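You operate a simulated robot arm through the tools that you are given. There is no shell and no other tool.

Carry out the task below with a simulated robot arm. There is one attempt and no reset: what you move stays moved.

## Task
The lift is stuck. Wind it down by the hand wheel.
Fine: emergency stop in and mode knob off before you free the brake; put the brake back on.

It is judged by the outcome, as a careful person would: the job done as asked, and still so three seconds after it is handed in. It fails if anything else is knocked over, pushed out of place, dropped, spilled or broken.

## Robot
A 6-joint arm with a two-finger gripper, fixed in place. Base frame: the origin is on the floor under the middle of its stand, x ahead of it, y to its left, z up. Readings come in mm, degrees, newtons and seconds.
It reaches about 940 mm from its shoulder. Its first joint turns from -166.0 to 166.0 degrees. Payload 2.54 kg.
The tool frame sits at the grasp point between the pads (the TCP): z along the fingers, y along the line on which they close. The tips reach 30 mm beyond it. The gripper opens to 116 mm; its body begins 95 mm behind the TCP.
Orientation is told as [roll, pitch, yaw] about the base's x, y, z axes, in that order, counted from this pose: with the fingers straight down and closing along the base's y, the tool's x points along the base's -x, its y along +y and its z along -z.

## Interface
- The arm moves only by the tool move_arm. Its argument "deltas" is a list of rows, each a list of 7 numbers: the gripper command, from -1 (shut) to 1 (fully open), values between in proportion, then the shift along the tool's x, y, z in units of 200 mm (1.0 is 200 mm), then the turn, a rotation vector about the tool's x, y, z in units of 180 degrees (1.0 is 180 degrees). In form: [[claw, x, y, z, wx, wy, wz], ...]. A call has 1 to 20 rows; each row is the pose to reach, as a shift and turn from the pose commanded when the call began, along the tool's axes at that moment. A call with a number of a shift or a turn outside -1 to 1 is refused whole. A row lasts 0.2 s, in which the tool goes at most 50 mm and 8.6 degrees; a call with a longer step from one row to the next is refused whole, and so is a gripper value outside its range. Where a pose cannot be reached the arm comes as near as it can. A force on the tool above 90 N (or 10 N above the force at the start of the call, whichever is more), or a blocked arm, ends the call early, and 0.2 s more pass. The fingers move at their own pace (about 72 mm/s each) and stop on an object; they squeeze with about 38 N. The grip force told is the motor's: it shows also when the fingers shut on nothing. Time passes only in rows, and 0.2 s behind the last, so rows that repeat a pose let the fingers close. It gives the time, the measured TCP pose, the force on the tool (base axes), the opening and the grip force at its end, in the units of the frame above (readings bear some noise), with the torque about the TCP (base axes, N m) and any sound that the robot's microphone picked up.
- Cameras (640 x 400 px; columns grow to the right, rows downward): "scene" is fixed at [414.7, 495.2, 1326.7]; the picture's right is [0.15, 0.99, 0.00], its down [0.15, -0.02, -0.99] and it looks along [-0.98, 0.14, -0.16] (base axes); focal length 214 px, centre (320, 200). "wrist" rides on the gripper at [69, -15, -122] in the tool frame; the picture's right is [0.21, 0.98, 0.00], its down [-0.83, 0.18, -0.53] and it looks along [-0.52, 0.11, 0.85] (tool axes); focal length 251 px, centre (320, 200). There is no depth. A picture from a camera that has moved, and an enlarged one, comes with that camera's place and axes in the base frame and with its lens. The place of the scene camera against the robot may be out by one fixed shift of up to 25 mm in any direction.
- capture(camera): a new picture of that camera. It takes no simulated time.
- zoom(camera, box): a new picture of the part [left, top, right, bottom] of that camera's present view, enlarged. It takes no simulated time.
- job_done(): hands the job in; it is judged then, once.

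Places have to be worked out from the pictures, the camera data and where the tool is seen. Open the gripper and draw the arm clear of the work before you hand the job in, unless the task says otherwise.

The tools are called by a JSON object that holds its "api" and its "payload". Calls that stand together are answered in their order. move_arm: Moves the arm, as the interface text tells. Its arguments: {"type":"object","properties":{"deltas":{"type":"array","items":{"type":"array","items":{"type":"number"}}}},"required":["deltas"]} The other tools are called the same way: capture (camera) takes a picture; zoom (camera, box) takes an enlarged picture of a part of a camera's view; job_done () hands the job in.

At the start:

```text
time_s: 0.0
tool_pos: [-12.9, 449.2, 1325.6]
ee_rot: [0.1, 0.1, 0.0]
ft_force: [-0.1, -0.8, 0.5]
moment: [-0.03, 0.01, -0.02]
grip_width: 115.9
finger_force: 0.0
```

scene: 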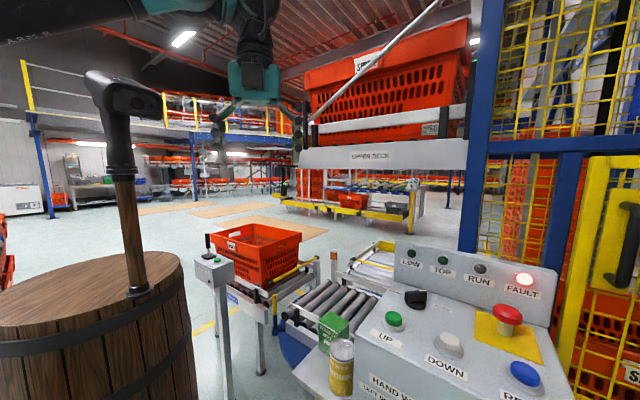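
wrist: 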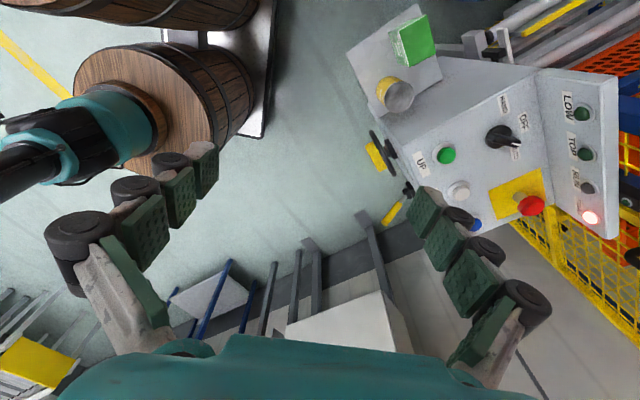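

I start by looking closely at both camera views to find the panel, the wheel, and the brake.

{"api": "zoom", "payload": {"camera": "scene", "box": [320, 230, 580, 400]}}

{"api": "zoom", "payload": {"camera": "wrist", "box": [340, 0, 640, 240]}}

{"api": "zoom", "payload": {"camera": "scene", "box": [180, 220, 400, 400]}}

{"api": "zoom", "payload": {"camera": "scene", "box": [260, 0, 500, 220]}}

```text
2.35 times, centred on (450, 315) of scene
camera zoom: at [414.7, 495.2, 1326.7], right [0.15, 0.99, 0.0], down [0.15, -0.02, -0.99], along [-0.98, 0.14, -0.16], focal length 505 px, centre (14, -71)
```

zoom: 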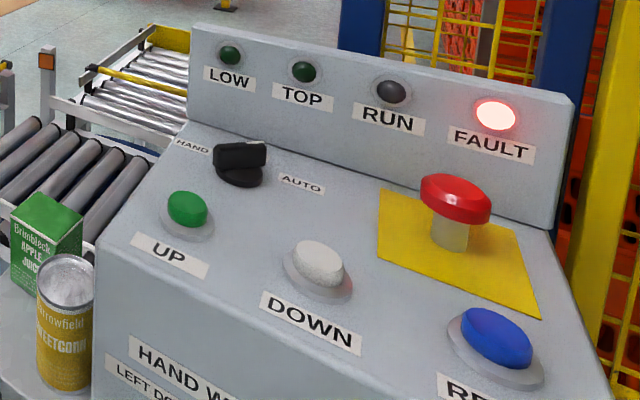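

```text
1.67 times, centred on (490, 120) of wrist
camera zoom: at [-82.6, 433.5, 1448.0], right [-0.21, 0.98, 0.0], down [0.83, 0.18, 0.53], along [0.52, 0.12, -0.85], focal length 419 px, centre (37, 333)
```

zoom: 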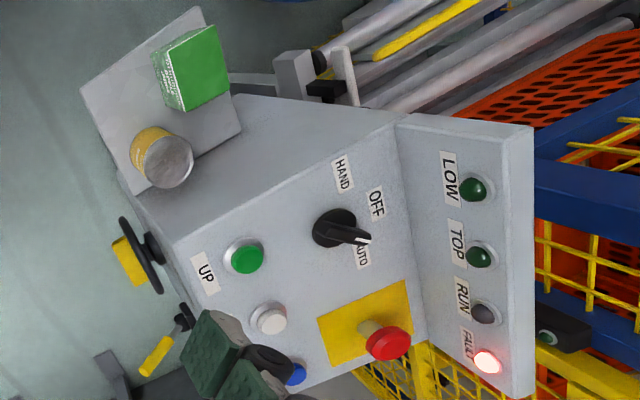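

```text
2.22 times, centred on (290, 310) of scene
camera zoom: at [414.7, 495.2, 1326.7], right [0.15, 0.99, 0.0], down [0.15, -0.02, -0.99], along [-0.98, 0.14, -0.16], focal length 477 px, centre (387, -44)
```

zoom: 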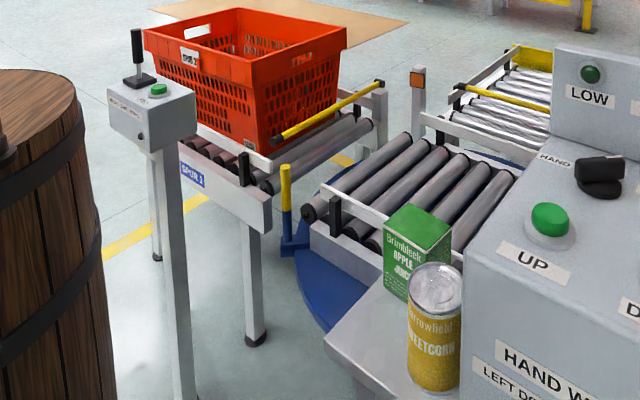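

```text
1.82 times, centred on (380, 110) of scene
camera zoom: at [414.7, 495.2, 1326.7], right [0.15, 0.99, 0.0], down [0.15, -0.02, -0.99], along [-0.98, 0.14, -0.16], focal length 390 px, centre (211, 364)
```

zoom: 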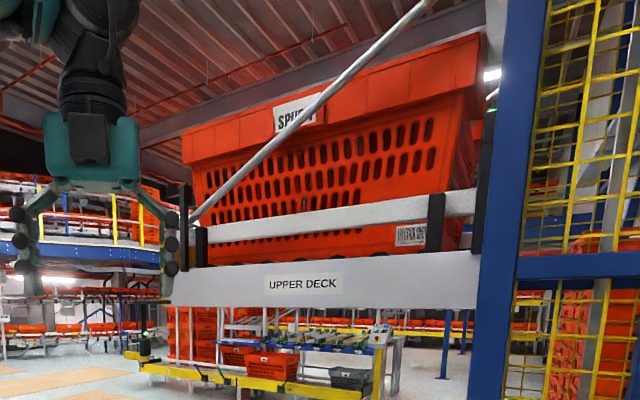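

The console sits around (40, 850, 1010), its front facing roughly (+x, −y), with a wheel and a lever on that front. I zoom for labels before moving.

{"api": "zoom", "payload": {"camera": "scene", "box": [340, 340, 580, 400]}}

{"api": "zoom", "payload": {"camera": "wrist", "box": [340, 110, 460, 240]}}

{"api": "zoom", "payload": {"camera": "wrist", "box": [440, 80, 560, 220]}}

{"api": "zoom", "payload": {"camera": "scene", "box": [180, 220, 280, 320]}}

```text
2.67 times, centred on (460, 370) of scene
camera zoom: at [414.7, 495.2, 1326.7], right [0.15, 0.99, 0.0], down [0.15, -0.02, -0.99], along [-0.98, 0.14, -0.16], focal length 572 px, centre (-53, -253)
```

zoom: 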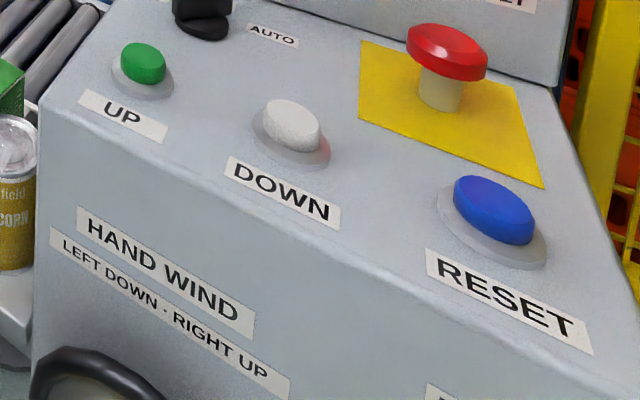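

```text
3.08 times, centred on (400, 175) of wrist
camera zoom: at [-82.6, 433.5, 1448.0], right [-0.21, 0.98, 0.0], down [0.83, 0.18, 0.53], along [0.52, 0.12, -0.85], focal length 774 px, centre (74, 277)
```

zoom: 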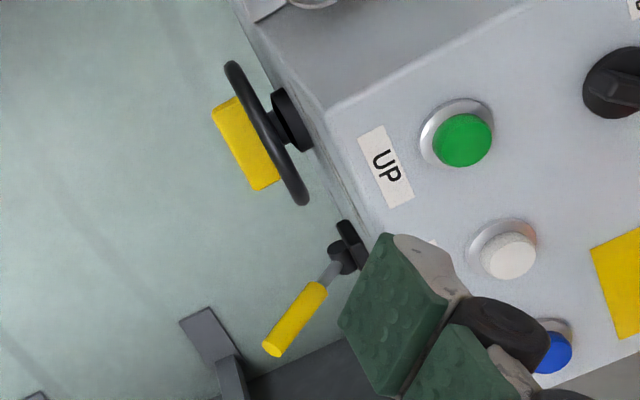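

```text
2.86 times, centred on (500, 150) of wrist
camera zoom: at [-82.6, 433.5, 1448.0], right [-0.21, 0.98, 0.0], down [0.83, 0.18, 0.53], along [0.52, 0.12, -0.85], focal length 718 px, centre (-194, 343)
```

zoom: 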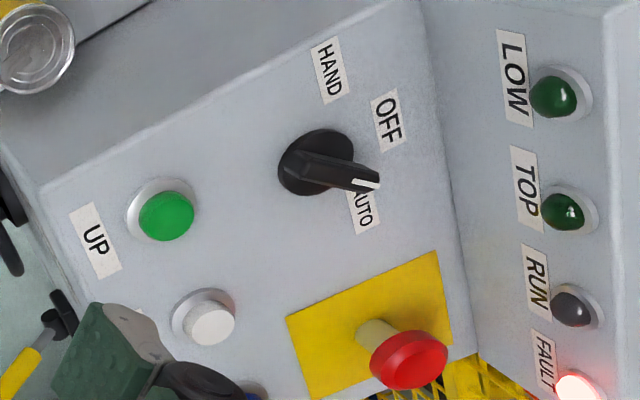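

```text
4.00 times, centred on (230, 270) of scene
camera zoom: at [414.7, 495.2, 1326.7], right [0.15, 0.99, 0.0], down [0.15, -0.02, -0.99], along [-0.98, 0.14, -0.16], focal length 858 px, centre (680, -80)
```

zoom: 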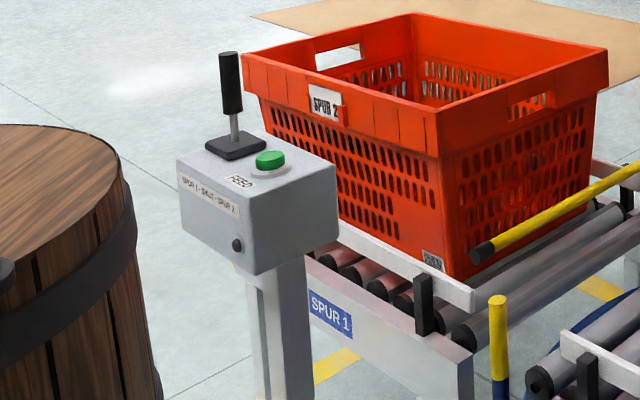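

The knob points at AUTO; HAND WIND wheel ("LEFT DOWN · RIGHT UP") and a yellow-handled lever are on the console front. I check the surroundings for obstacles near the arm before moving.

{"api": "zoom", "payload": {"camera": "wrist", "box": [0, 0, 280, 200]}}

{"api": "zoom", "payload": {"camera": "scene", "box": [0, 0, 320, 400]}}

{"api": "zoom", "payload": {"camera": "wrist", "box": [140, 200, 460, 400]}}

```text
2.00 times, centred on (140, 100) of wrist
camera zoom: at [-82.6, 433.5, 1448.0], right [-0.21, 0.98, 0.0], down [0.83, 0.18, 0.53], along [0.52, 0.12, -0.85], focal length 503 px, centre (680, 400)
```

zoom: 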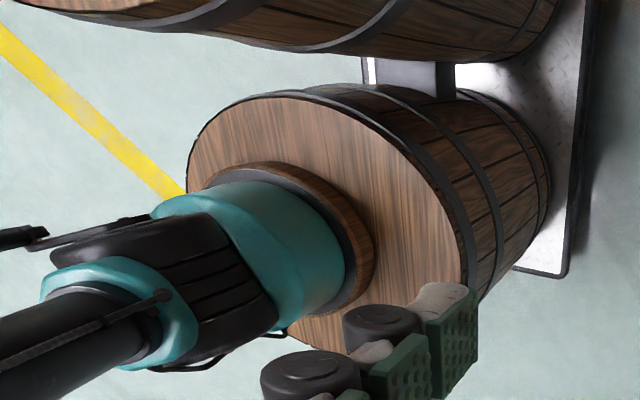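

```text
1.00 times, centred on (160, 200) of scene (not enlarged: the box is as wide or as high as the picture)
camera zoom: at [414.7, 495.2, 1326.7], right [0.15, 0.99, 0.0], down [0.15, -0.02, -0.99], along [-0.98, 0.14, -0.16], focal length 214 px, centre (480, 200)
```

zoom: 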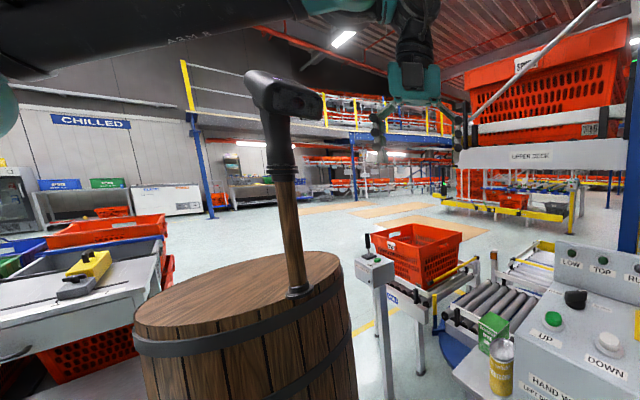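

```text
2.00 times, centred on (300, 300) of wrist
camera zoom: at [-82.6, 433.5, 1448.0], right [-0.21, 0.98, 0.0], down [0.83, 0.18, 0.53], along [0.52, 0.12, -0.85], focal length 503 px, centre (360, 0)
```

zoom: 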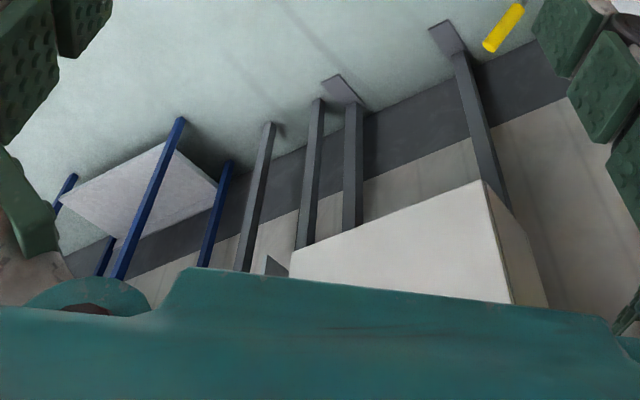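

The robot stands on a barrel; nothing blocks the space between it and the console. I now swing the tool level, facing the console front, to get a view of wheel and brake.

{"api": "move_arm", "payload": {"deltas": [[1, -0.075, 0.013, 0.083, -0.0163, 0.0393, 0.0163], [1, -0.15, 0.026, 0.167, -0.0326, 0.0786, 0.0326], [1, -0.225, 0.039, 0.25, -0.0489, 0.118, 0.0489], [1, -0.3, 0.052, 0.333, -0.0651, 0.1573, 0.0651], [1, -0.375, 0.065, 0.417, -0.0814, 0.1966, 0.0814], [1, -0.45, 0.078, 0.5, -0.0977, 0.2359, 0.0977], [1, -0.525, 0.09, 0.583, -0.114, 0.2752, 0.114], [1, -0.6, 0.103, 0.667, -0.1303, 0.3145, 0.1303], [1, -0.675, 0.116, 0.75, -0.1466, 0.3539, 0.1466], [1, -0.75, 0.129, 0.833, -0.1628, 0.3932, 0.1628], [1, -0.825, 0.142, 0.917, -0.1791, 0.4325, 0.1791], [1, -0.9, 0.155, 1.0, -0.1954, 0.4718, 0.1954]]}}

```text
time_s: 2.6
tool_pos: [166.7, 478.9, 1125.7]
ee_rot: [166.7, 89.8, 121.6]
ft_force: [-0.3, -0.1, 0.9]
moment: [-0.02, -0.01, -0.05]
grip_width: 116.1
finger_force: 0.1
```

{"api": "capture", "payload": {"camera": "wrist"}}

{"api": "capture", "payload": {"camera": "scene"}}

```text
taken
camera wrist: at [242.9, 382.1, 1194.7], right [0.69, 0.69, 0.22], down [0.5, -0.25, -0.83], along [-0.52, 0.68, -0.52], focal length 251 px, centre (320, 200)
```

wrist: 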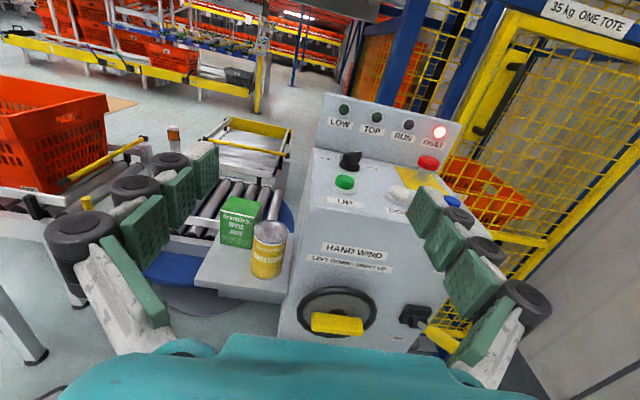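

```text
taken
```

scene: 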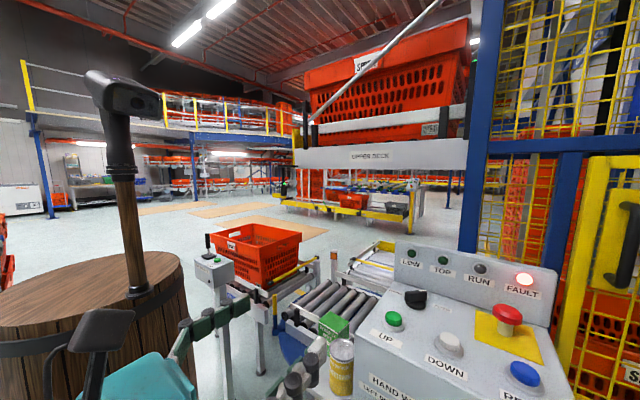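

The wheel with a yellow grip bar and the lever beside it are in view now. I zoom in for detail.

{"api": "zoom", "payload": {"camera": "wrist", "box": [270, 230, 470, 360]}}

{"api": "zoom", "payload": {"camera": "wrist", "box": [300, 80, 500, 230]}}

```text
3.08 times, centred on (370, 295) of wrist
camera zoom: at [242.9, 382.1, 1194.7], right [0.69, 0.69, 0.22], down [0.5, -0.25, -0.83], along [-0.52, 0.68, -0.52], focal length 774 px, centre (166, -92)
```

zoom: 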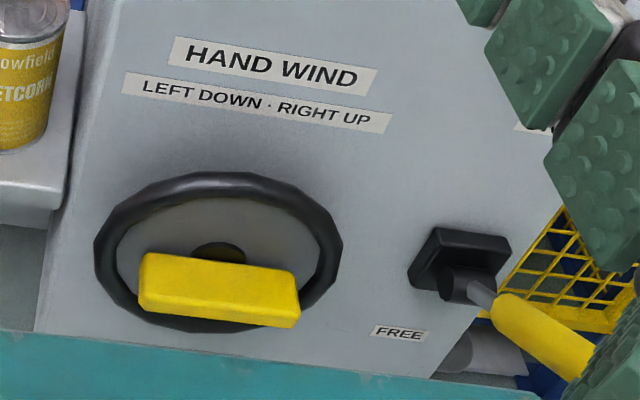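

```text
2.67 times, centred on (400, 155) of wrist
camera zoom: at [242.9, 382.1, 1194.7], right [0.69, 0.69, 0.22], down [0.5, -0.25, -0.83], along [-0.52, 0.68, -0.52], focal length 670 px, centre (107, 320)
```

zoom: 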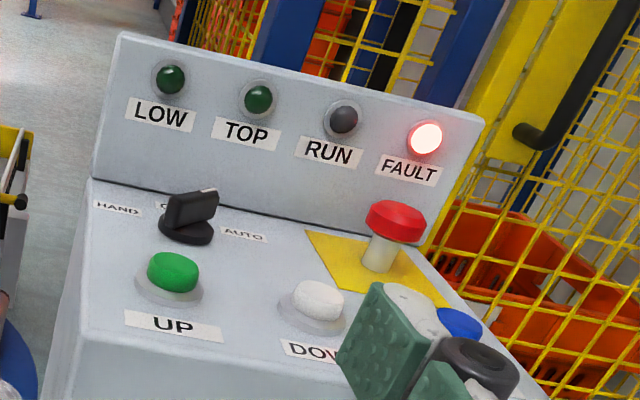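

Key places from triangulation: E‑stop top ≈ (92, 894, 1042), knob ≈ (−12, 779, 1015) pointing at AUTO, wheel bar ≈ (145, 645, 798) facing (+x,−y). I close the fingers and move toward a hover near the E‑stop, tilting the tool down.

{"api": "move_arm", "payload": {"deltas": [[-1, 0.0172, 0.0574, 0.0848, -0.0262, -0.0275, 0.0131], [-1, 0.0343, 0.1148, 0.1695, -0.0524, -0.055, 0.0262], [-1, 0.0515, 0.1722, 0.2543, -0.0787, -0.0825, 0.0393], [-1, 0.0686, 0.2296, 0.339, -0.1049, -0.11, 0.0524], [-1, 0.0858, 0.287, 0.4238, -0.1311, -0.1375, 0.0656], [-1, 0.1029, 0.3444, 0.5085, -0.1573, -0.1649, 0.0787], [-1, 0.12, 0.4018, 0.5933, -0.1835, -0.1924, 0.0918], [-1, 0.1372, 0.4592, 0.678, -0.2098, -0.2199, 0.1049], [-1, 0.1544, 0.5166, 0.7628, -0.236, -0.2474, 0.118], [-1, 0.1715, 0.574, 0.8475, -0.2622, -0.2749, 0.1311]]}}

{"api": "capture", "payload": {"camera": "wrist"}}

{"api": "capture", "payload": {"camera": "scene"}}

```text
time_s: 4.8
tool_pos: [232.2, 671.2, 1162.7]
ee_rot: [-3.2, 39.3, -89.9]
ft_force: [-0.2, 0.1, 0.4]
moment: [0.03, -0.02, 0.01]
grip_width: 0.1
finger_force: 28.8
out of reach, approached as far as the arm can: row 8, 9, 10
```

```text
taken
camera wrist: at [223.4, 647.8, 1300.8], right [0.97, 0.2, 0.09], down [0.21, -0.97, -0.12], along [0.07, 0.14, -0.99], focal length 251 px, centre (320, 200)
```

wrist: 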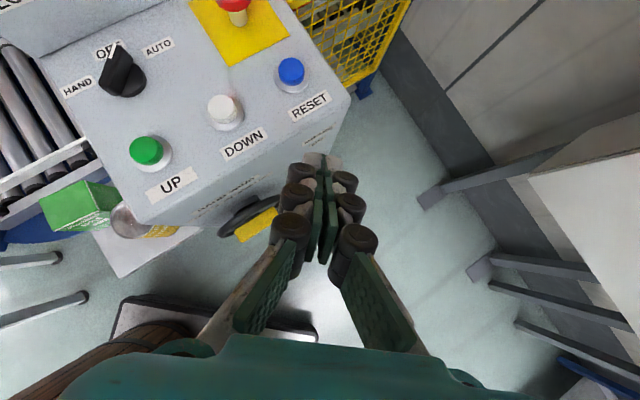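

```text
taken
```

scene: 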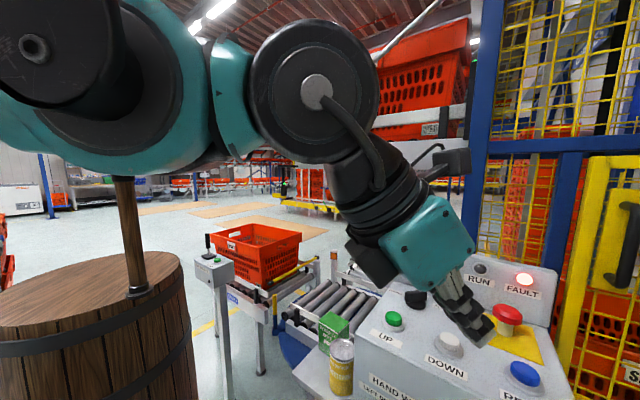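

The arm stopped short (that tilt isn't reachable there), but I now have a view from above. I zoom on the knob and E-stop from here.

{"api": "zoom", "payload": {"camera": "wrist", "box": [40, 0, 200, 110]}}

{"api": "zoom", "payload": {"camera": "wrist", "box": [160, 0, 380, 250]}}

```text
3.64 times, centred on (120, 55) of wrist
camera zoom: at [223.4, 647.8, 1300.8], right [0.97, 0.2, 0.09], down [0.21, -0.97, -0.12], along [0.07, 0.14, -0.99], focal length 914 px, centre (1047, 727)
```

zoom: 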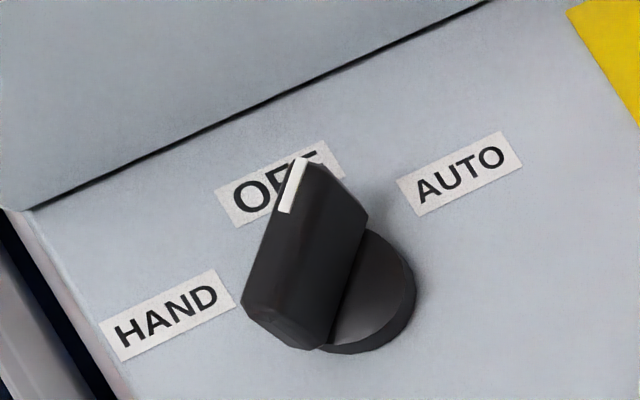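

```text
1.60 times, centred on (270, 125) of wrist
camera zoom: at [223.4, 647.8, 1300.8], right [0.97, 0.2, 0.09], down [0.21, -0.97, -0.12], along [0.07, 0.14, -0.99], focal length 402 px, centre (400, 320)
```

zoom: 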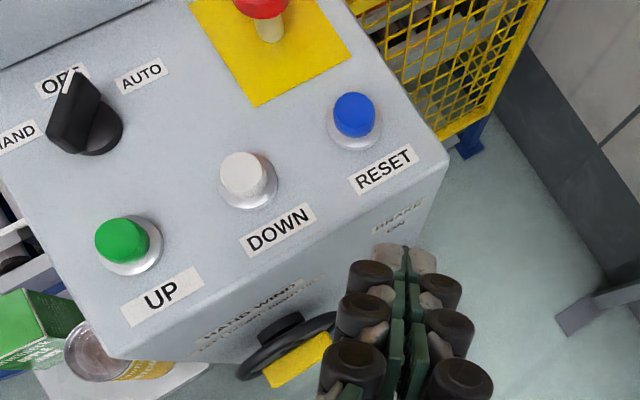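

The knob is confirmed at AUTO and the lever's upper label reads BRAKE ON (FREE below). I test what the arm considers its commanded pose now by a small retreat move and see the reading.

{"api": "move_arm", "payload": {"deltas": [[-1, 0, 0, -0.1, 0, 0, 0], [-1, 0, 0, -0.2, 0, 0, 0]]}}

```text
time_s: 5.4
tool_pos: [234.5, 647.7, 1190.4]
ee_rot: [-3.3, 39.5, -89.8]
ft_force: [-0.3, 0.6, 0.3]
moment: [-0.04, -0.02, 0.01]
grip_width: 0.0
finger_force: 28.5
```

Deltas are relative to the reached pose. I probe sideways (−x) by 100 mm to learn the arm's limits in this orientation.

{"api": "move_arm", "payload": {"deltas": [[-1, 0, -0.1, 0, 0, 0, 0], [-1, 0, -0.2, 0, 0, 0, 0], [-1, 0, -0.3, 0, 0, 0, 0], [-1, 0, -0.4, 0, 0, 0, 0], [-1, 0, -0.5, 0, 0, 0, 0]]}}

```text
time_s: 6.6
tool_pos: [187.4, 646.1, 1193.3]
ee_rot: [-4.5, 39.8, -87.3]
ft_force: [0.4, 0.2, -0.4]
moment: [0.0, 0.0, 0.03]
grip_width: 0.0
finger_force: 28.6
out of reach, approached as far as the arm can: row 1, 2, 3, 4, 5
```

Movement is restricted here, perhaps a wrist joint limit. I test rolling about the tool's axis to see which way is free.

{"api": "move_arm", "payload": {"deltas": [[-1, 0, 0, 0, 0, 0, 0.04], [-1, 0, 0, 0, 0, 0, 0.08], [-1, 0, 0, 0, 0, 0, 0.12], [-1, 0, 0, 0, 0, 0, 0.16], [-1, 0, 0, 0, 0, 0, 0.2]]}}

{"api": "capture", "payload": {"camera": "scene"}}

```text
time_s: 7.8
tool_pos: [303.1, 619.9, 1195.6]
ee_rot: [-28.1, 34.5, -116.1]
ft_force: [1.1, -1.0, -0.6]
moment: [0.01, 0.03, 0.01]
grip_width: 0.1
finger_force: 28.8
out of reach, approached as far as the arm can: row 1, 2, 3, 4, 5
```

```text
taken
```

scene: 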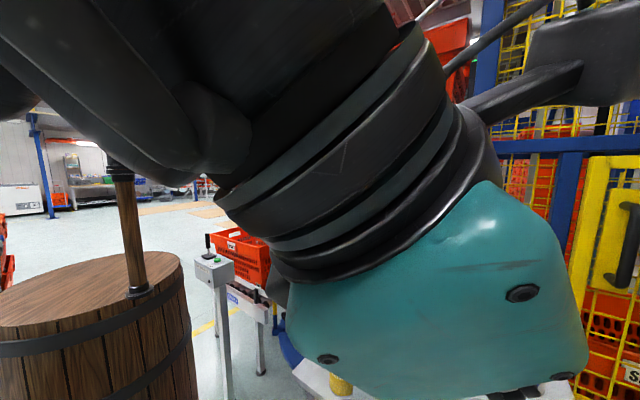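

Rolling + pushes against a wrist limit, so I roll the other way, which should free the wrist.

{"api": "move_arm", "payload": {"deltas": [[-1, 0, 0, 0, 0, 0, -0.046], [-1, 0, 0, 0, 0, 0, -0.092], [-1, 0, 0, 0, 0, 0, -0.138], [-1, 0, 0, 0, 0, 0, -0.184], [-1, 0, 0, 0, 0, 0, -0.23], [-1, 0, 0, 0, 0, 0, -0.276], [-1, 0, 0, 0, 0, 0, -0.322], [-1, 0, 0, 0, 0, 0, -0.368], [-1, 0, 0, 0, 0, 0, -0.414], [-1, 0, 0, 0, 0, 0, -0.46], [-1, 0, 0, 0, 0, 0, -0.506], [-1, 0, 0, 0, 0, 0, -0.552]]}}

{"api": "capture", "payload": {"camera": "wrist"}}

```text
time_s: 10.4
tool_pos: [301.8, 621.4, 1192.8]
ee_rot: [40.5, 16.7, -1.6]
ft_force: [0.2, 0.3, 0.6]
moment: [0.02, 0.02, 0.01]
grip_width: 0.0
finger_force: 28.6
```

```text
taken
camera wrist: at [256.9, 531.2, 1292.2], right [0.0, 0.74, 0.67], down [0.94, -0.23, 0.26], along [0.35, 0.63, -0.69], focal length 251 px, centre (320, 200)
```

wrist: 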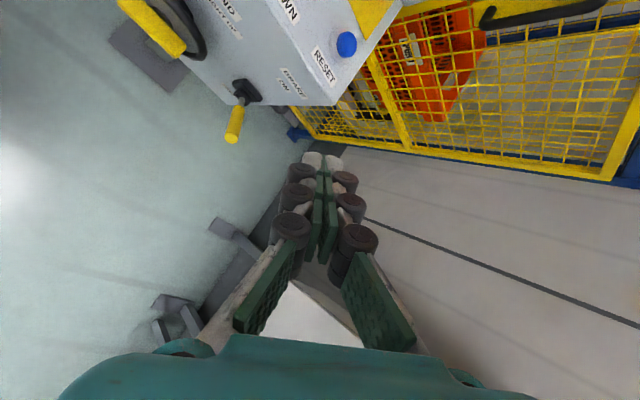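

Negative roll is free. I now go over toward the E-stop with the tool tilted outward and fingers shut, at a safe height (z≈1150).

{"api": "move_arm", "payload": {"deltas": [[-1, 0.119, 0.048, 0.125, 0.0004, -0.0081, -0.0083], [-1, 0.239, 0.096, 0.249, 0.0008, -0.0163, -0.0167], [-1, 0.358, 0.144, 0.374, 0.0011, -0.0244, -0.025], [-1, 0.477, 0.192, 0.499, 0.0015, -0.0325, -0.0334], [-1, 0.596, 0.239, 0.623, 0.0019, -0.0406, -0.0417], [-1, 0.716, 0.287, 0.748, 0.0023, -0.0488, -0.05], [-1, 0.835, 0.335, 0.872, 0.0026, -0.0569, -0.0584], [-1, 0.954, 0.383, 0.997, 0.003, -0.065, -0.0667]]}}

{"api": "capture", "payload": {"camera": "wrist"}}

{"api": "capture", "payload": {"camera": "scene"}}

```text
time_s: 12.2
tool_pos: [95.0, 812.9, 1150.3]
ee_rot: [40.3, 0.0, 0.0]
ft_force: [0.3, 0.1, 0.5]
moment: [-0.01, 0.0, 0.04]
grip_width: 0.2
finger_force: 28.8
```

```text
taken
camera wrist: at [25.2, 722.5, 1233.9], right [-0.21, 0.75, 0.63], down [0.83, -0.21, 0.52], along [0.52, 0.63, -0.57], focal length 251 px, centre (320, 200)
```

wrist: 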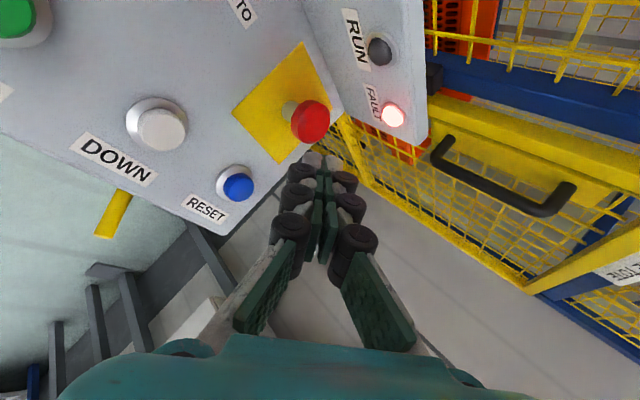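

```text
taken
```

scene: 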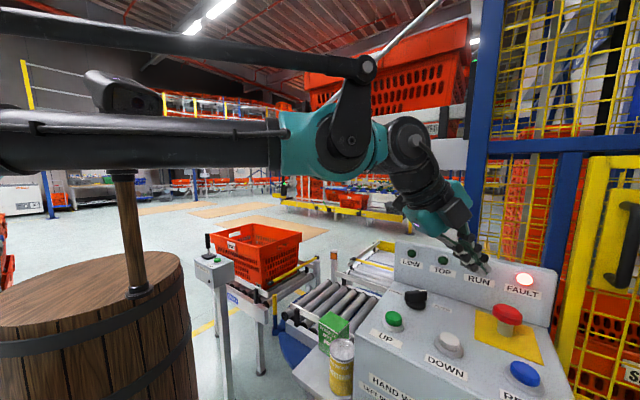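

E-stop refined to ≈ (94, 894, 1040). I move the closed fingertips just above it, then check.

{"api": "move_arm", "payload": {"deltas": [[-1, 0.002, 0.042, 0.123, 0, 0, 0], [-1, 0.004, 0.084, 0.246, 0, 0, 0], [-1, 0.005, 0.126, 0.369, 0, 0, 0]]}}

{"api": "capture", "payload": {"camera": "wrist"}}

{"api": "zoom", "payload": {"camera": "scene", "box": [420, 220, 580, 380]}}

```text
time_s: 13.0
tool_pos: [91.2, 879.8, 1111.2]
ee_rot: [40.3, 0.1, 0.0]
ft_force: [-0.1, -0.7, 0.3]
moment: [-0.02, -0.02, -0.01]
grip_width: 0.0
finger_force: 28.7
```

```text
taken
camera wrist: at [23.8, 789.6, 1194.2], right [-0.21, 0.75, 0.63], down [0.83, -0.21, 0.52], along [0.52, 0.63, -0.57], focal length 251 px, centre (320, 200)
```

wrist: 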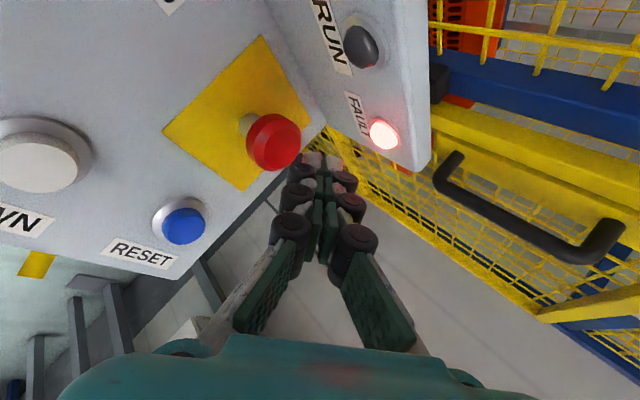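

```text
2.50 times, centred on (500, 300) of scene
camera zoom: at [414.7, 495.2, 1326.7], right [0.15, 0.99, 0.0], down [0.15, -0.02, -0.99], along [-0.98, 0.14, -0.16], focal length 536 px, centre (-130, -50)
```

zoom: 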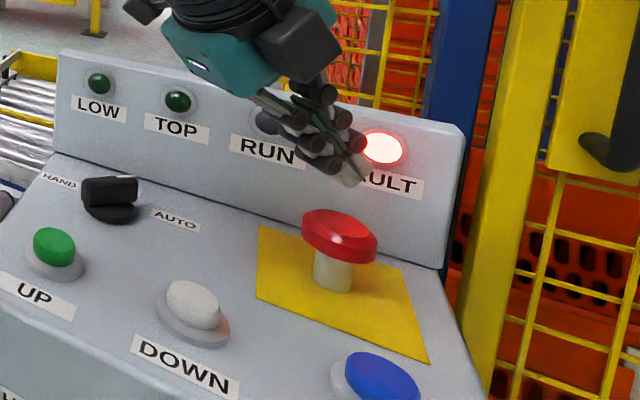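

The tip is at about (91, 899, 1088), over the mushroom. I press straight down in small steps, watching force and sound.

{"api": "move_arm", "payload": {"deltas": [[-1, -0.01, -0.0243, 0.0222, 0, 0, 0], [-1, -0.01, -0.0486, 0.0508, 0, 0, 0], [-1, -0.01, -0.081, 0.089, 0, 0, 0], [-1, -0.01, -0.1069, 0.1195, 0, 0, 0], [-1, -0.01, -0.1231, 0.1386, 0, 0, 0], [-1, -0.01, -0.1328, 0.15, 0, 0, 0]]}}

```text
time_s: 14.4
tool_pos: [95.7, 880.7, 1070.3]
ee_rot: [40.2, 0.1, 0.0]
ft_force: [-0.4, 0.3, 0.5]
moment: [0.0, -0.01, 0.02]
grip_width: 0.1
finger_force: 28.6
```

No contact yet at tip z≈1047; I continue down in small steps.

{"api": "move_arm", "payload": {"deltas": [[-1, 0, -0.0129, 0.0153, 0, 0, 0], [-1, 0, -0.0259, 0.0305, 0, 0, 0], [-1, 0, -0.0388, 0.0458, 0, 0, 0], [-1, 0, -0.0518, 0.061, 0, 0, 0], [-1, 0, -0.0647, 0.0763, 0, 0, 0]]}}

{"api": "capture", "payload": {"camera": "wrist"}}

{"api": "zoom", "payload": {"camera": "scene", "box": [420, 220, 580, 380]}}

```text
time_s: 15.3
tool_pos: [94.4, 879.4, 1066.7]
ee_rot: [41.0, 0.1, 0.1]
ft_force: [-0.7, -11.8, 42.7]
moment: [0.12, -0.05, 0.0]
grip_width: 0.0
finger_force: 28.7
stopped in row 4: the force on the tool passed its limit at 96 N (the readings are from after the stop); the commanded pose is now the measured one
```

```text
taken
camera wrist: at [26.0, 787.5, 1148.5], right [-0.21, 0.74, 0.64], down [0.83, -0.21, 0.52], along [0.52, 0.64, -0.56], focal length 251 px, centre (320, 200)
```

wrist: 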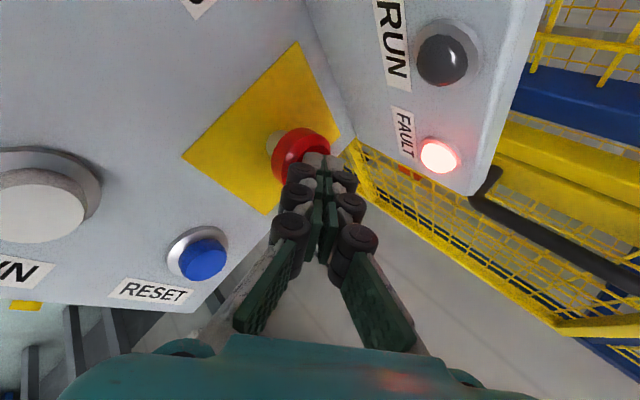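

```text
2.50 times, centred on (500, 300) of scene
camera zoom: at [414.7, 495.2, 1326.7], right [0.15, 0.99, 0.0], down [0.15, -0.02, -0.99], along [-0.98, 0.14, -0.16], focal length 536 px, centre (-130, -50)
```

zoom: 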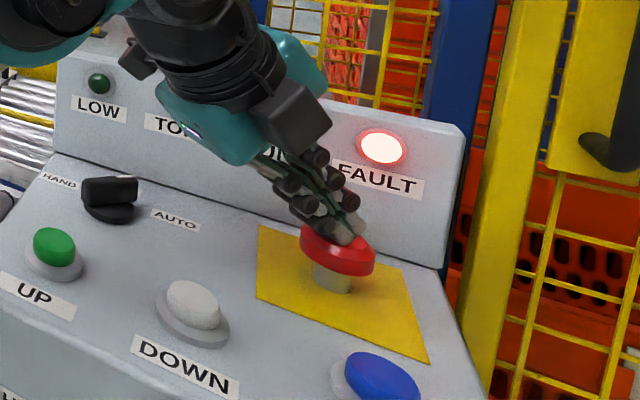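

Contact made on the mushroom (≈43 N holding), no latch sound yet. I press further slowly in 1 mm steps.

{"api": "move_arm", "payload": {"deltas": [[-1, 0, -0.0032, 0.0038, 0, 0, 0], [-1, 0, -0.0065, 0.0076, 0, 0, 0], [-1, 0, -0.0097, 0.0114, 0, 0, 0], [-1, 0, -0.0129, 0.0153, 0, 0, 0], [-1, 0, -0.0162, 0.0191, 0, 0, 0], [-1, 0, -0.0194, 0.0229, 0, 0, 0], [-1, 0, -0.0226, 0.0267, 0, 0, 0], [-1, 0, -0.0259, 0.0305, 0, 0, 0]]}}

{"api": "zoom", "payload": {"camera": "scene", "box": [420, 220, 580, 380]}}

```text
time_s: 16.3
tool_pos: [94.3, 880.1, 1066.2]
ee_rot: [41.4, 0.1, 0.2]
ft_force: [0.5, -17.5, 46.3]
moment: [0.0, -0.01, -0.01]
grip_width: 0.1
finger_force: 29.0
stopped in row 5: the force on the tool passed its limit at 91 N (the readings are from after the stop); the commanded pose is now the measured one
```

```text
2.50 times, centred on (500, 300) of scene
camera zoom: at [414.7, 495.2, 1326.7], right [0.15, 0.99, 0.0], down [0.15, -0.02, -0.99], along [-0.98, 0.14, -0.16], focal length 536 px, centre (-130, -50)
```

zoom: 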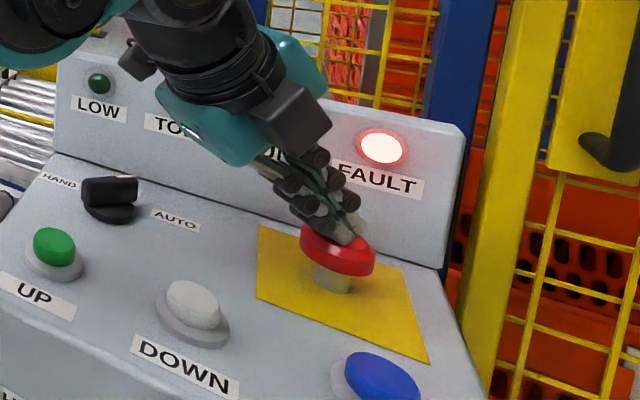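

The head looks ~5 mm lower than before and now resists firmly at its stop. I lift off and check whether it stayed in.

{"api": "move_arm", "payload": {"deltas": [[-1, 0, 0.0324, -0.0382, 0, 0, 0], [-1, 0, 0.0809, -0.0954, 0, 0, 0], [-1, 0, 0.1294, -0.1526, 0, 0, 0]]}}

{"api": "zoom", "payload": {"camera": "scene", "box": [420, 220, 580, 380]}}

{"api": "zoom", "payload": {"camera": "wrist", "box": [180, 50, 420, 200]}}

```text
time_s: 17.1
tool_pos: [95.1, 882.8, 1102.3]
ee_rot: [41.2, 0.1, 0.1]
ft_force: [-0.3, -0.4, 1.0]
moment: [0.04, 0.01, 0.02]
grip_width: 0.0
finger_force: 28.9
```

```text
2.50 times, centred on (500, 300) of scene
camera zoom: at [414.7, 495.2, 1326.7], right [0.15, 0.99, 0.0], down [0.15, -0.02, -0.99], along [-0.98, 0.14, -0.16], focal length 536 px, centre (-130, -50)
```

zoom: 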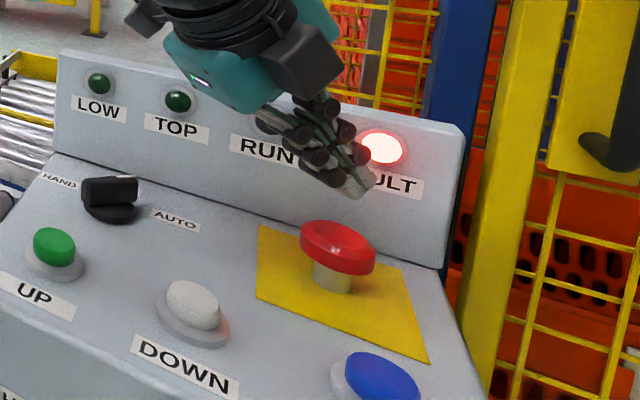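

```text
2.67 times, centred on (300, 125) of wrist
camera zoom: at [26.1, 790.4, 1184.2], right [-0.21, 0.74, 0.64], down [0.83, -0.21, 0.52], along [0.52, 0.64, -0.56], focal length 670 px, centre (373, 400)
```

zoom: 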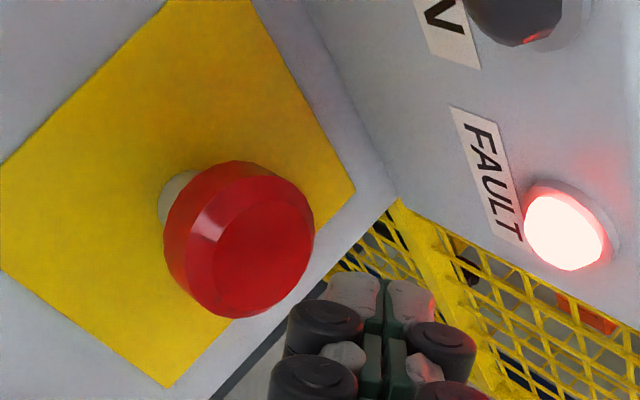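

The E-stop stays about 9 mm lower — it's in and latched. Next the mode knob: I back away upward, then turn the tool (yaw 90°, tilted 20° from vertical) over the knob with fingers half open.

{"api": "move_arm", "payload": {"deltas": [[-1, 0.075, -0.04, -0.164, 0, 0, 0], [-1, 0.15, -0.081, -0.328, 0, 0, 0], [-1, 0.225, -0.121, -0.4915, 0, 0, 0], [-1, 0.251, -0.141, -0.5035, 0.0077, 0.0077, -0.0412], [-1, 0.277, -0.161, -0.5155, 0.0154, 0.0154, -0.0823], [-1, 0.302, -0.181, -0.5275, 0.0231, 0.0231, -0.1235], [-1, 0.328, -0.201, -0.5395, 0.0308, 0.0308, -0.1646], [-1, 0.354, -0.221, -0.551, 0.0385, 0.0385, -0.2058], [-1, 0.38, -0.241, -0.563, 0.0463, 0.0463, -0.2469], [0, 0.406, -0.261, -0.575, 0.054, 0.054, -0.2881], [0, 0.432, -0.281, -0.587, 0.0617, 0.0617, -0.3292], [0, 0.457, -0.301, -0.599, 0.0694, 0.0694, -0.3704], [0, 0.483, -0.321, -0.611, 0.0771, 0.0771, -0.4115], [0, 0.509, -0.341, -0.623, 0.0848, 0.0848, -0.4527], [0, 0.535, -0.361, -0.635, 0.0925, 0.0925, -0.4938]]}}

{"api": "capture", "payload": {"camera": "wrist"}}

{"api": "capture", "payload": {"camera": "scene"}}

```text
time_s: 20.3
tool_pos: [-12.5, 742.0, 1150.8]
ee_rot: [0.1, -20.0, 90.1]
ft_force: [0.1, -0.5, 0.5]
moment: [0.04, 0.02, 0.02]
grip_width: 58.4
finger_force: 0.0
```

```text
taken
camera wrist: at [3.9, 637.0, 1241.1], right [-0.98, -0.2, -0.07], down [-0.18, 0.59, 0.78], along [-0.12, 0.78, -0.62], focal length 251 px, centre (320, 200)
```

wrist: 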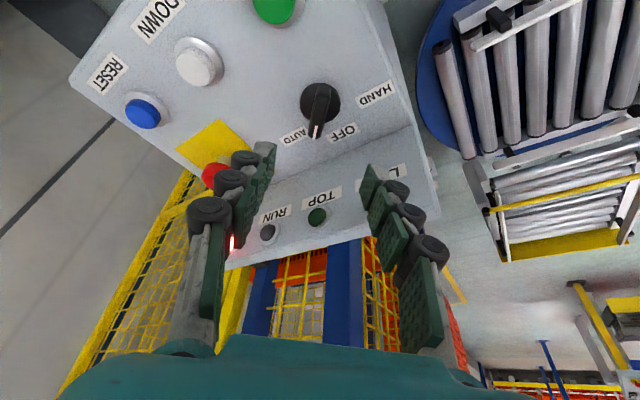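

```text
taken
```

scene: 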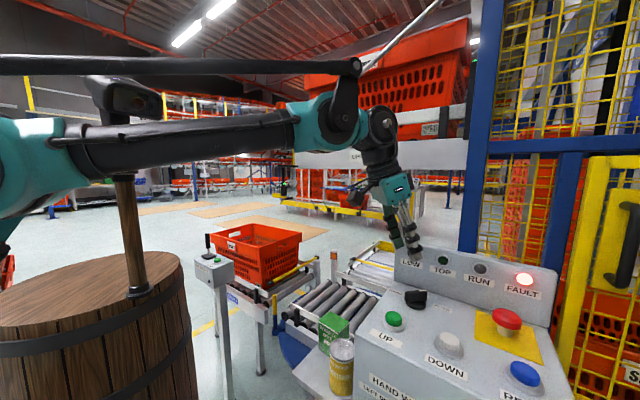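

Over the knob now; I zoom in to locate its bar precisely.

{"api": "zoom", "payload": {"camera": "wrist", "box": [250, 60, 410, 160]}}

```text
4.00 times, centred on (330, 110) of wrist
camera zoom: at [3.9, 637.0, 1241.1], right [-0.98, -0.2, -0.07], down [-0.18, 0.59, 0.78], along [-0.12, 0.78, -0.62], focal length 1006 px, centre (280, 560)
```

zoom: 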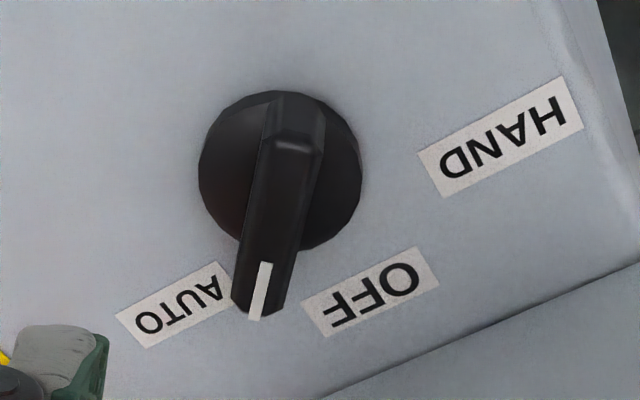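

Knob centre ≈ (−9, 779), bar lies exactly along y, ~14 mm thick. I line up and descend most of the way along the tool axis.

{"api": "move_arm", "payload": {"deltas": [[0, 0.028, -0.009, 0.1, 0, 0, 0], [0, 0.0555, -0.0175, 0.2, 0, 0, 0], [0, 0.0555, -0.0175, 0.3, 0, 0, 0], [0, 0.0555, -0.0175, 0.4, 0, 0, 0]]}}

{"api": "capture", "payload": {"camera": "wrist"}}

{"api": "zoom", "payload": {"camera": "scene", "box": [360, 200, 500, 320]}}

```text
time_s: 21.3
tool_pos: [-9.1, 759.7, 1070.5]
ee_rot: [0.3, -19.9, 90.1]
ft_force: [0.5, 0.5, 0.0]
moment: [0.0, 0.01, -0.01]
grip_width: 58.0
finger_force: 0.1
```

```text
taken
camera wrist: at [5.9, 652.8, 1161.3], right [-0.98, -0.2, -0.07], down [-0.18, 0.59, 0.78], along [-0.12, 0.78, -0.62], focal length 251 px, centre (320, 200)
```

wrist: 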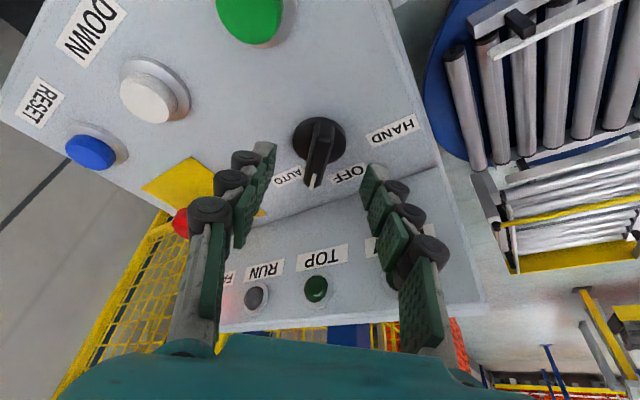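

```text
3.33 times, centred on (430, 260) of scene
camera zoom: at [414.7, 495.2, 1326.7], right [0.15, 0.99, 0.0], down [0.15, -0.02, -0.99], along [-0.98, 0.14, -0.16], focal length 715 px, centre (-47, 0)
```

zoom: 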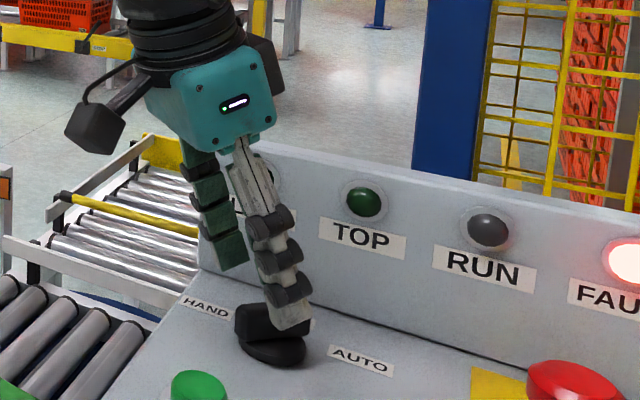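

Fingers straddle the bar nicely. I go down the last ~26 mm slowly.

{"api": "move_arm", "payload": {"deltas": [[0, 0, 0, 0.035, 0, 0, 0], [0, 0, 0, 0.07, 0, 0, 0], [0, 0, 0, 0.1, 0, 0, 0], [0, 0, 0, 0.12, 0, 0, 0], [0, 0, 0, 0.13, 0, 0, 0]]}}

{"api": "capture", "payload": {"camera": "wrist"}}

{"api": "zoom", "payload": {"camera": "scene", "box": [360, 200, 500, 320]}}

```text
time_s: 22.5
tool_pos: [-7.1, 770.8, 1046.4]
ee_rot: [0.3, -19.9, 90.0]
ft_force: [0.4, -0.2, 0.8]
moment: [0.01, 0.03, -0.03]
grip_width: 58.1
finger_force: 0.0
```

```text
taken
camera wrist: at [6.8, 663.0, 1137.9], right [-0.98, -0.2, -0.07], down [-0.18, 0.59, 0.78], along [-0.12, 0.78, -0.62], focal length 251 px, centre (320, 200)
```

wrist: 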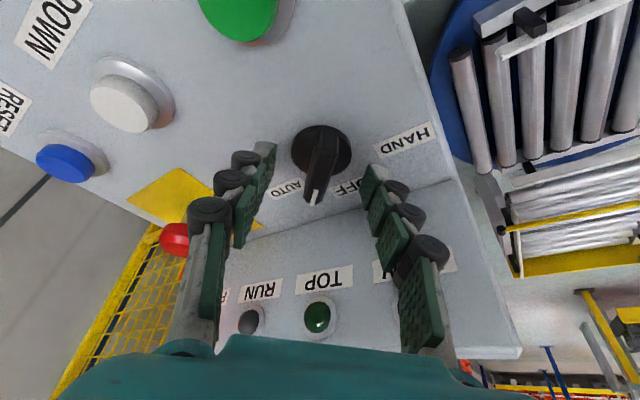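

```text
3.33 times, centred on (430, 260) of scene
camera zoom: at [414.7, 495.2, 1326.7], right [0.15, 0.99, 0.0], down [0.15, -0.02, -0.99], along [-0.98, 0.14, -0.16], focal length 715 px, centre (-47, 0)
```

zoom: 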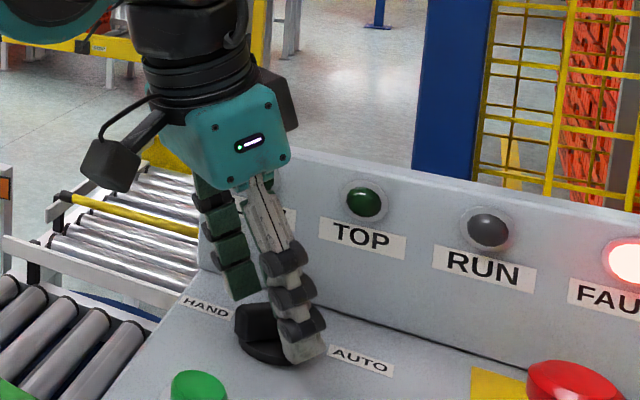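

The fingertips flank the bar at the right height. I close on it now.

{"api": "move_arm", "payload": {"deltas": [[-0.5, 0, 0, 0, 0, 0, 0], [-1, 0, 0, 0, 0, 0, 0], [-1, 0, 0, 0, 0, 0, 0], [-1, 0, 0, 0, 0, 0, 0]]}}

{"api": "capture", "payload": {"camera": "wrist"}}

{"api": "zoom", "payload": {"camera": "scene", "box": [360, 200, 500, 320]}}

```text
time_s: 23.5
tool_pos: [-8.4, 769.2, 1046.4]
ee_rot: [0.2, -19.9, 90.0]
ft_force: [0.9, 0.6, -0.6]
moment: [0.02, -0.05, -0.02]
grip_width: 13.7
finger_force: 40.0
```

```text
taken
camera wrist: at [6.9, 663.0, 1137.9], right [-0.98, -0.2, -0.07], down [-0.18, 0.59, 0.78], along [-0.12, 0.78, -0.62], focal length 251 px, centre (320, 200)
```

wrist: 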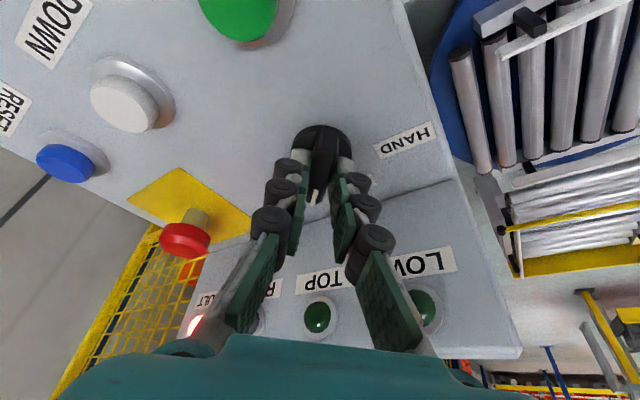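

```text
3.33 times, centred on (430, 260) of scene
camera zoom: at [414.7, 495.2, 1326.7], right [0.15, 0.99, 0.0], down [0.15, -0.02, -0.99], along [-0.98, 0.14, -0.16], focal length 715 px, centre (-47, 0)
```

zoom: 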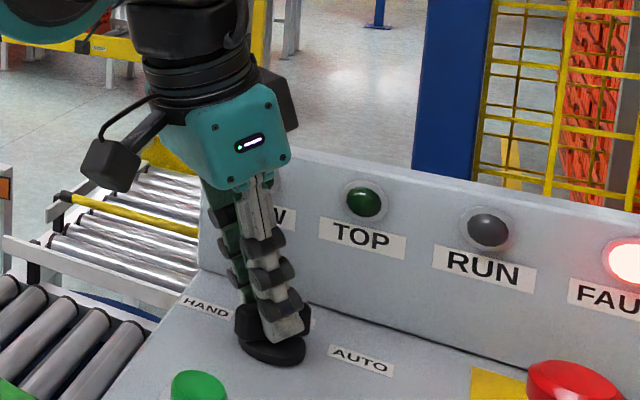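

Gripped at 13.7 mm. I turn the knob 45° counter-clockwise (AUTO → OFF) about its own vertical axis.

{"api": "move_arm", "payload": {"deltas": [[-1, -0.0002, -0.005, 0, -0.0107, 0, -0.0294], [-1, -0.0009, -0.01, 0.0003, -0.0214, 0, -0.0588], [-1, -0.0021, -0.015, 0.0008, -0.0321, 0, -0.0881], [-1, -0.0037, -0.0197, 0.0013, -0.0428, 0, -0.1175], [-1, -0.0057, -0.0243, 0.0021, -0.0534, 0, -0.1469], [-1, -0.0082, -0.0286, 0.003, -0.0641, 0, -0.1763], [-1, -0.011, -0.0327, 0.004, -0.0748, 0, -0.2057], [-1, -0.0142, -0.0364, 0.0052, -0.0855, 0, -0.235], [-1, -0.0142, -0.0364, 0.0052, -0.0855, 0, -0.235]]}}

{"api": "capture", "payload": {"camera": "wrist"}}

{"api": "zoom", "payload": {"camera": "scene", "box": [360, 200, 500, 320]}}

```text
time_s: 25.5
tool_pos: [-1.1, 772.8, 1046.9]
ee_rot: [0.2, -20.1, 135.1]
ft_force: [-17.7, 12.5, 0.7]
moment: [-0.19, -0.09, 0.02]
grip_width: 13.9
finger_force: 40.0
```

```text
taken
camera wrist: at [84.7, 708.0, 1137.7], right [-0.55, -0.84, -0.07], down [-0.55, 0.29, 0.79], along [-0.64, 0.47, -0.61], focal length 251 px, centre (320, 200)
```

wrist: 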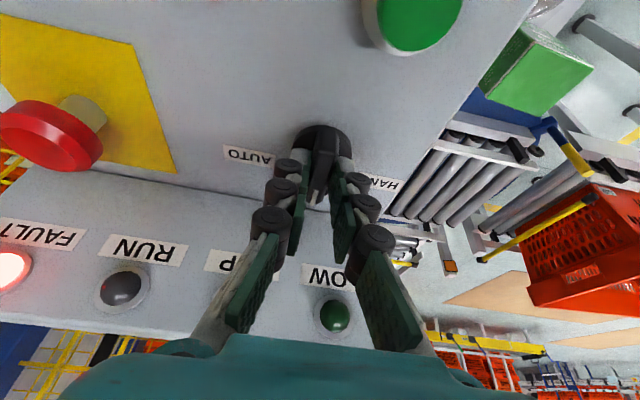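

```text
3.33 times, centred on (430, 260) of scene
camera zoom: at [414.7, 495.2, 1326.7], right [0.15, 0.99, 0.0], down [0.15, -0.02, -0.99], along [-0.98, 0.14, -0.16], focal length 715 px, centre (-47, 0)
```

zoom: 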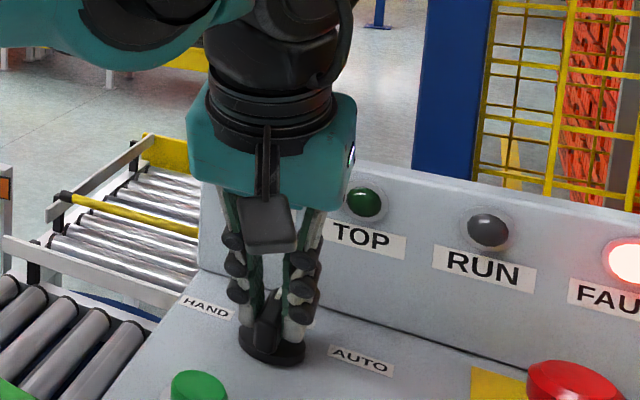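

The knob followed; its bar now points between HAND and AUTO. I open and back out along the tool axis, then verify.

{"api": "move_arm", "payload": {"deltas": [[0, 0, 0, 0, 0, 0, 0], [0, 0, 0, 0, 0, 0, 0], [0, 0, 0, -0.1, 0, 0, 0], [0, 0, 0, -0.25, 0, 0, 0], [0, 0, 0, -0.45, 0, 0, 0], [0, 0, 0, -0.65, 0, 0, 0]]}}

{"api": "zoom", "payload": {"camera": "wrist", "box": [200, 40, 440, 200]}}

{"api": "zoom", "payload": {"camera": "scene", "box": [360, 200, 560, 360]}}

```text
time_s: 26.9
tool_pos: [33.5, 740.9, 1168.6]
ee_rot: [0.2, -20.0, 135.0]
ft_force: [0.2, -0.1, -0.5]
moment: [-0.05, -0.04, 0.0]
grip_width: 58.0
finger_force: 0.0
```

```text
2.50 times, centred on (320, 120) of wrist
camera zoom: at [118.3, 676.8, 1258.9], right [-0.55, -0.83, -0.07], down [-0.55, 0.29, 0.79], along [-0.63, 0.47, -0.62], focal length 629 px, centre (320, 400)
```

zoom: 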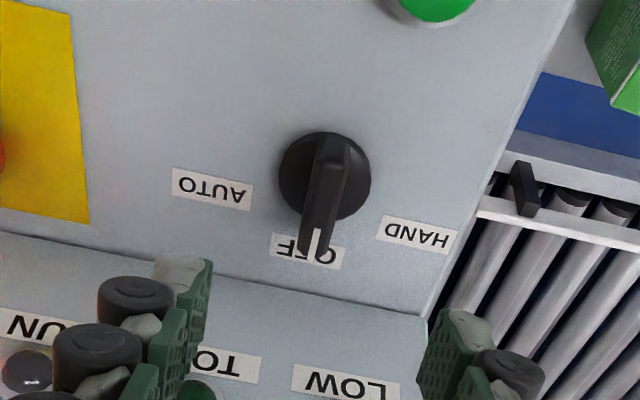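

```text
2.50 times, centred on (460, 280) of scene
camera zoom: at [414.7, 495.2, 1326.7], right [0.15, 0.99, 0.0], down [0.15, -0.02, -0.99], along [-0.98, 0.14, -0.16], focal length 536 px, centre (-30, 0)
```

zoom: 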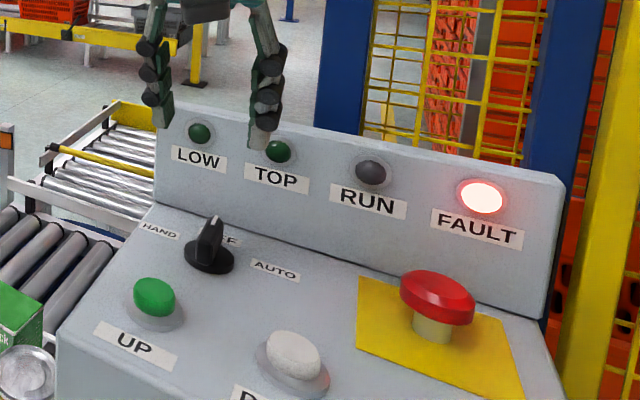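

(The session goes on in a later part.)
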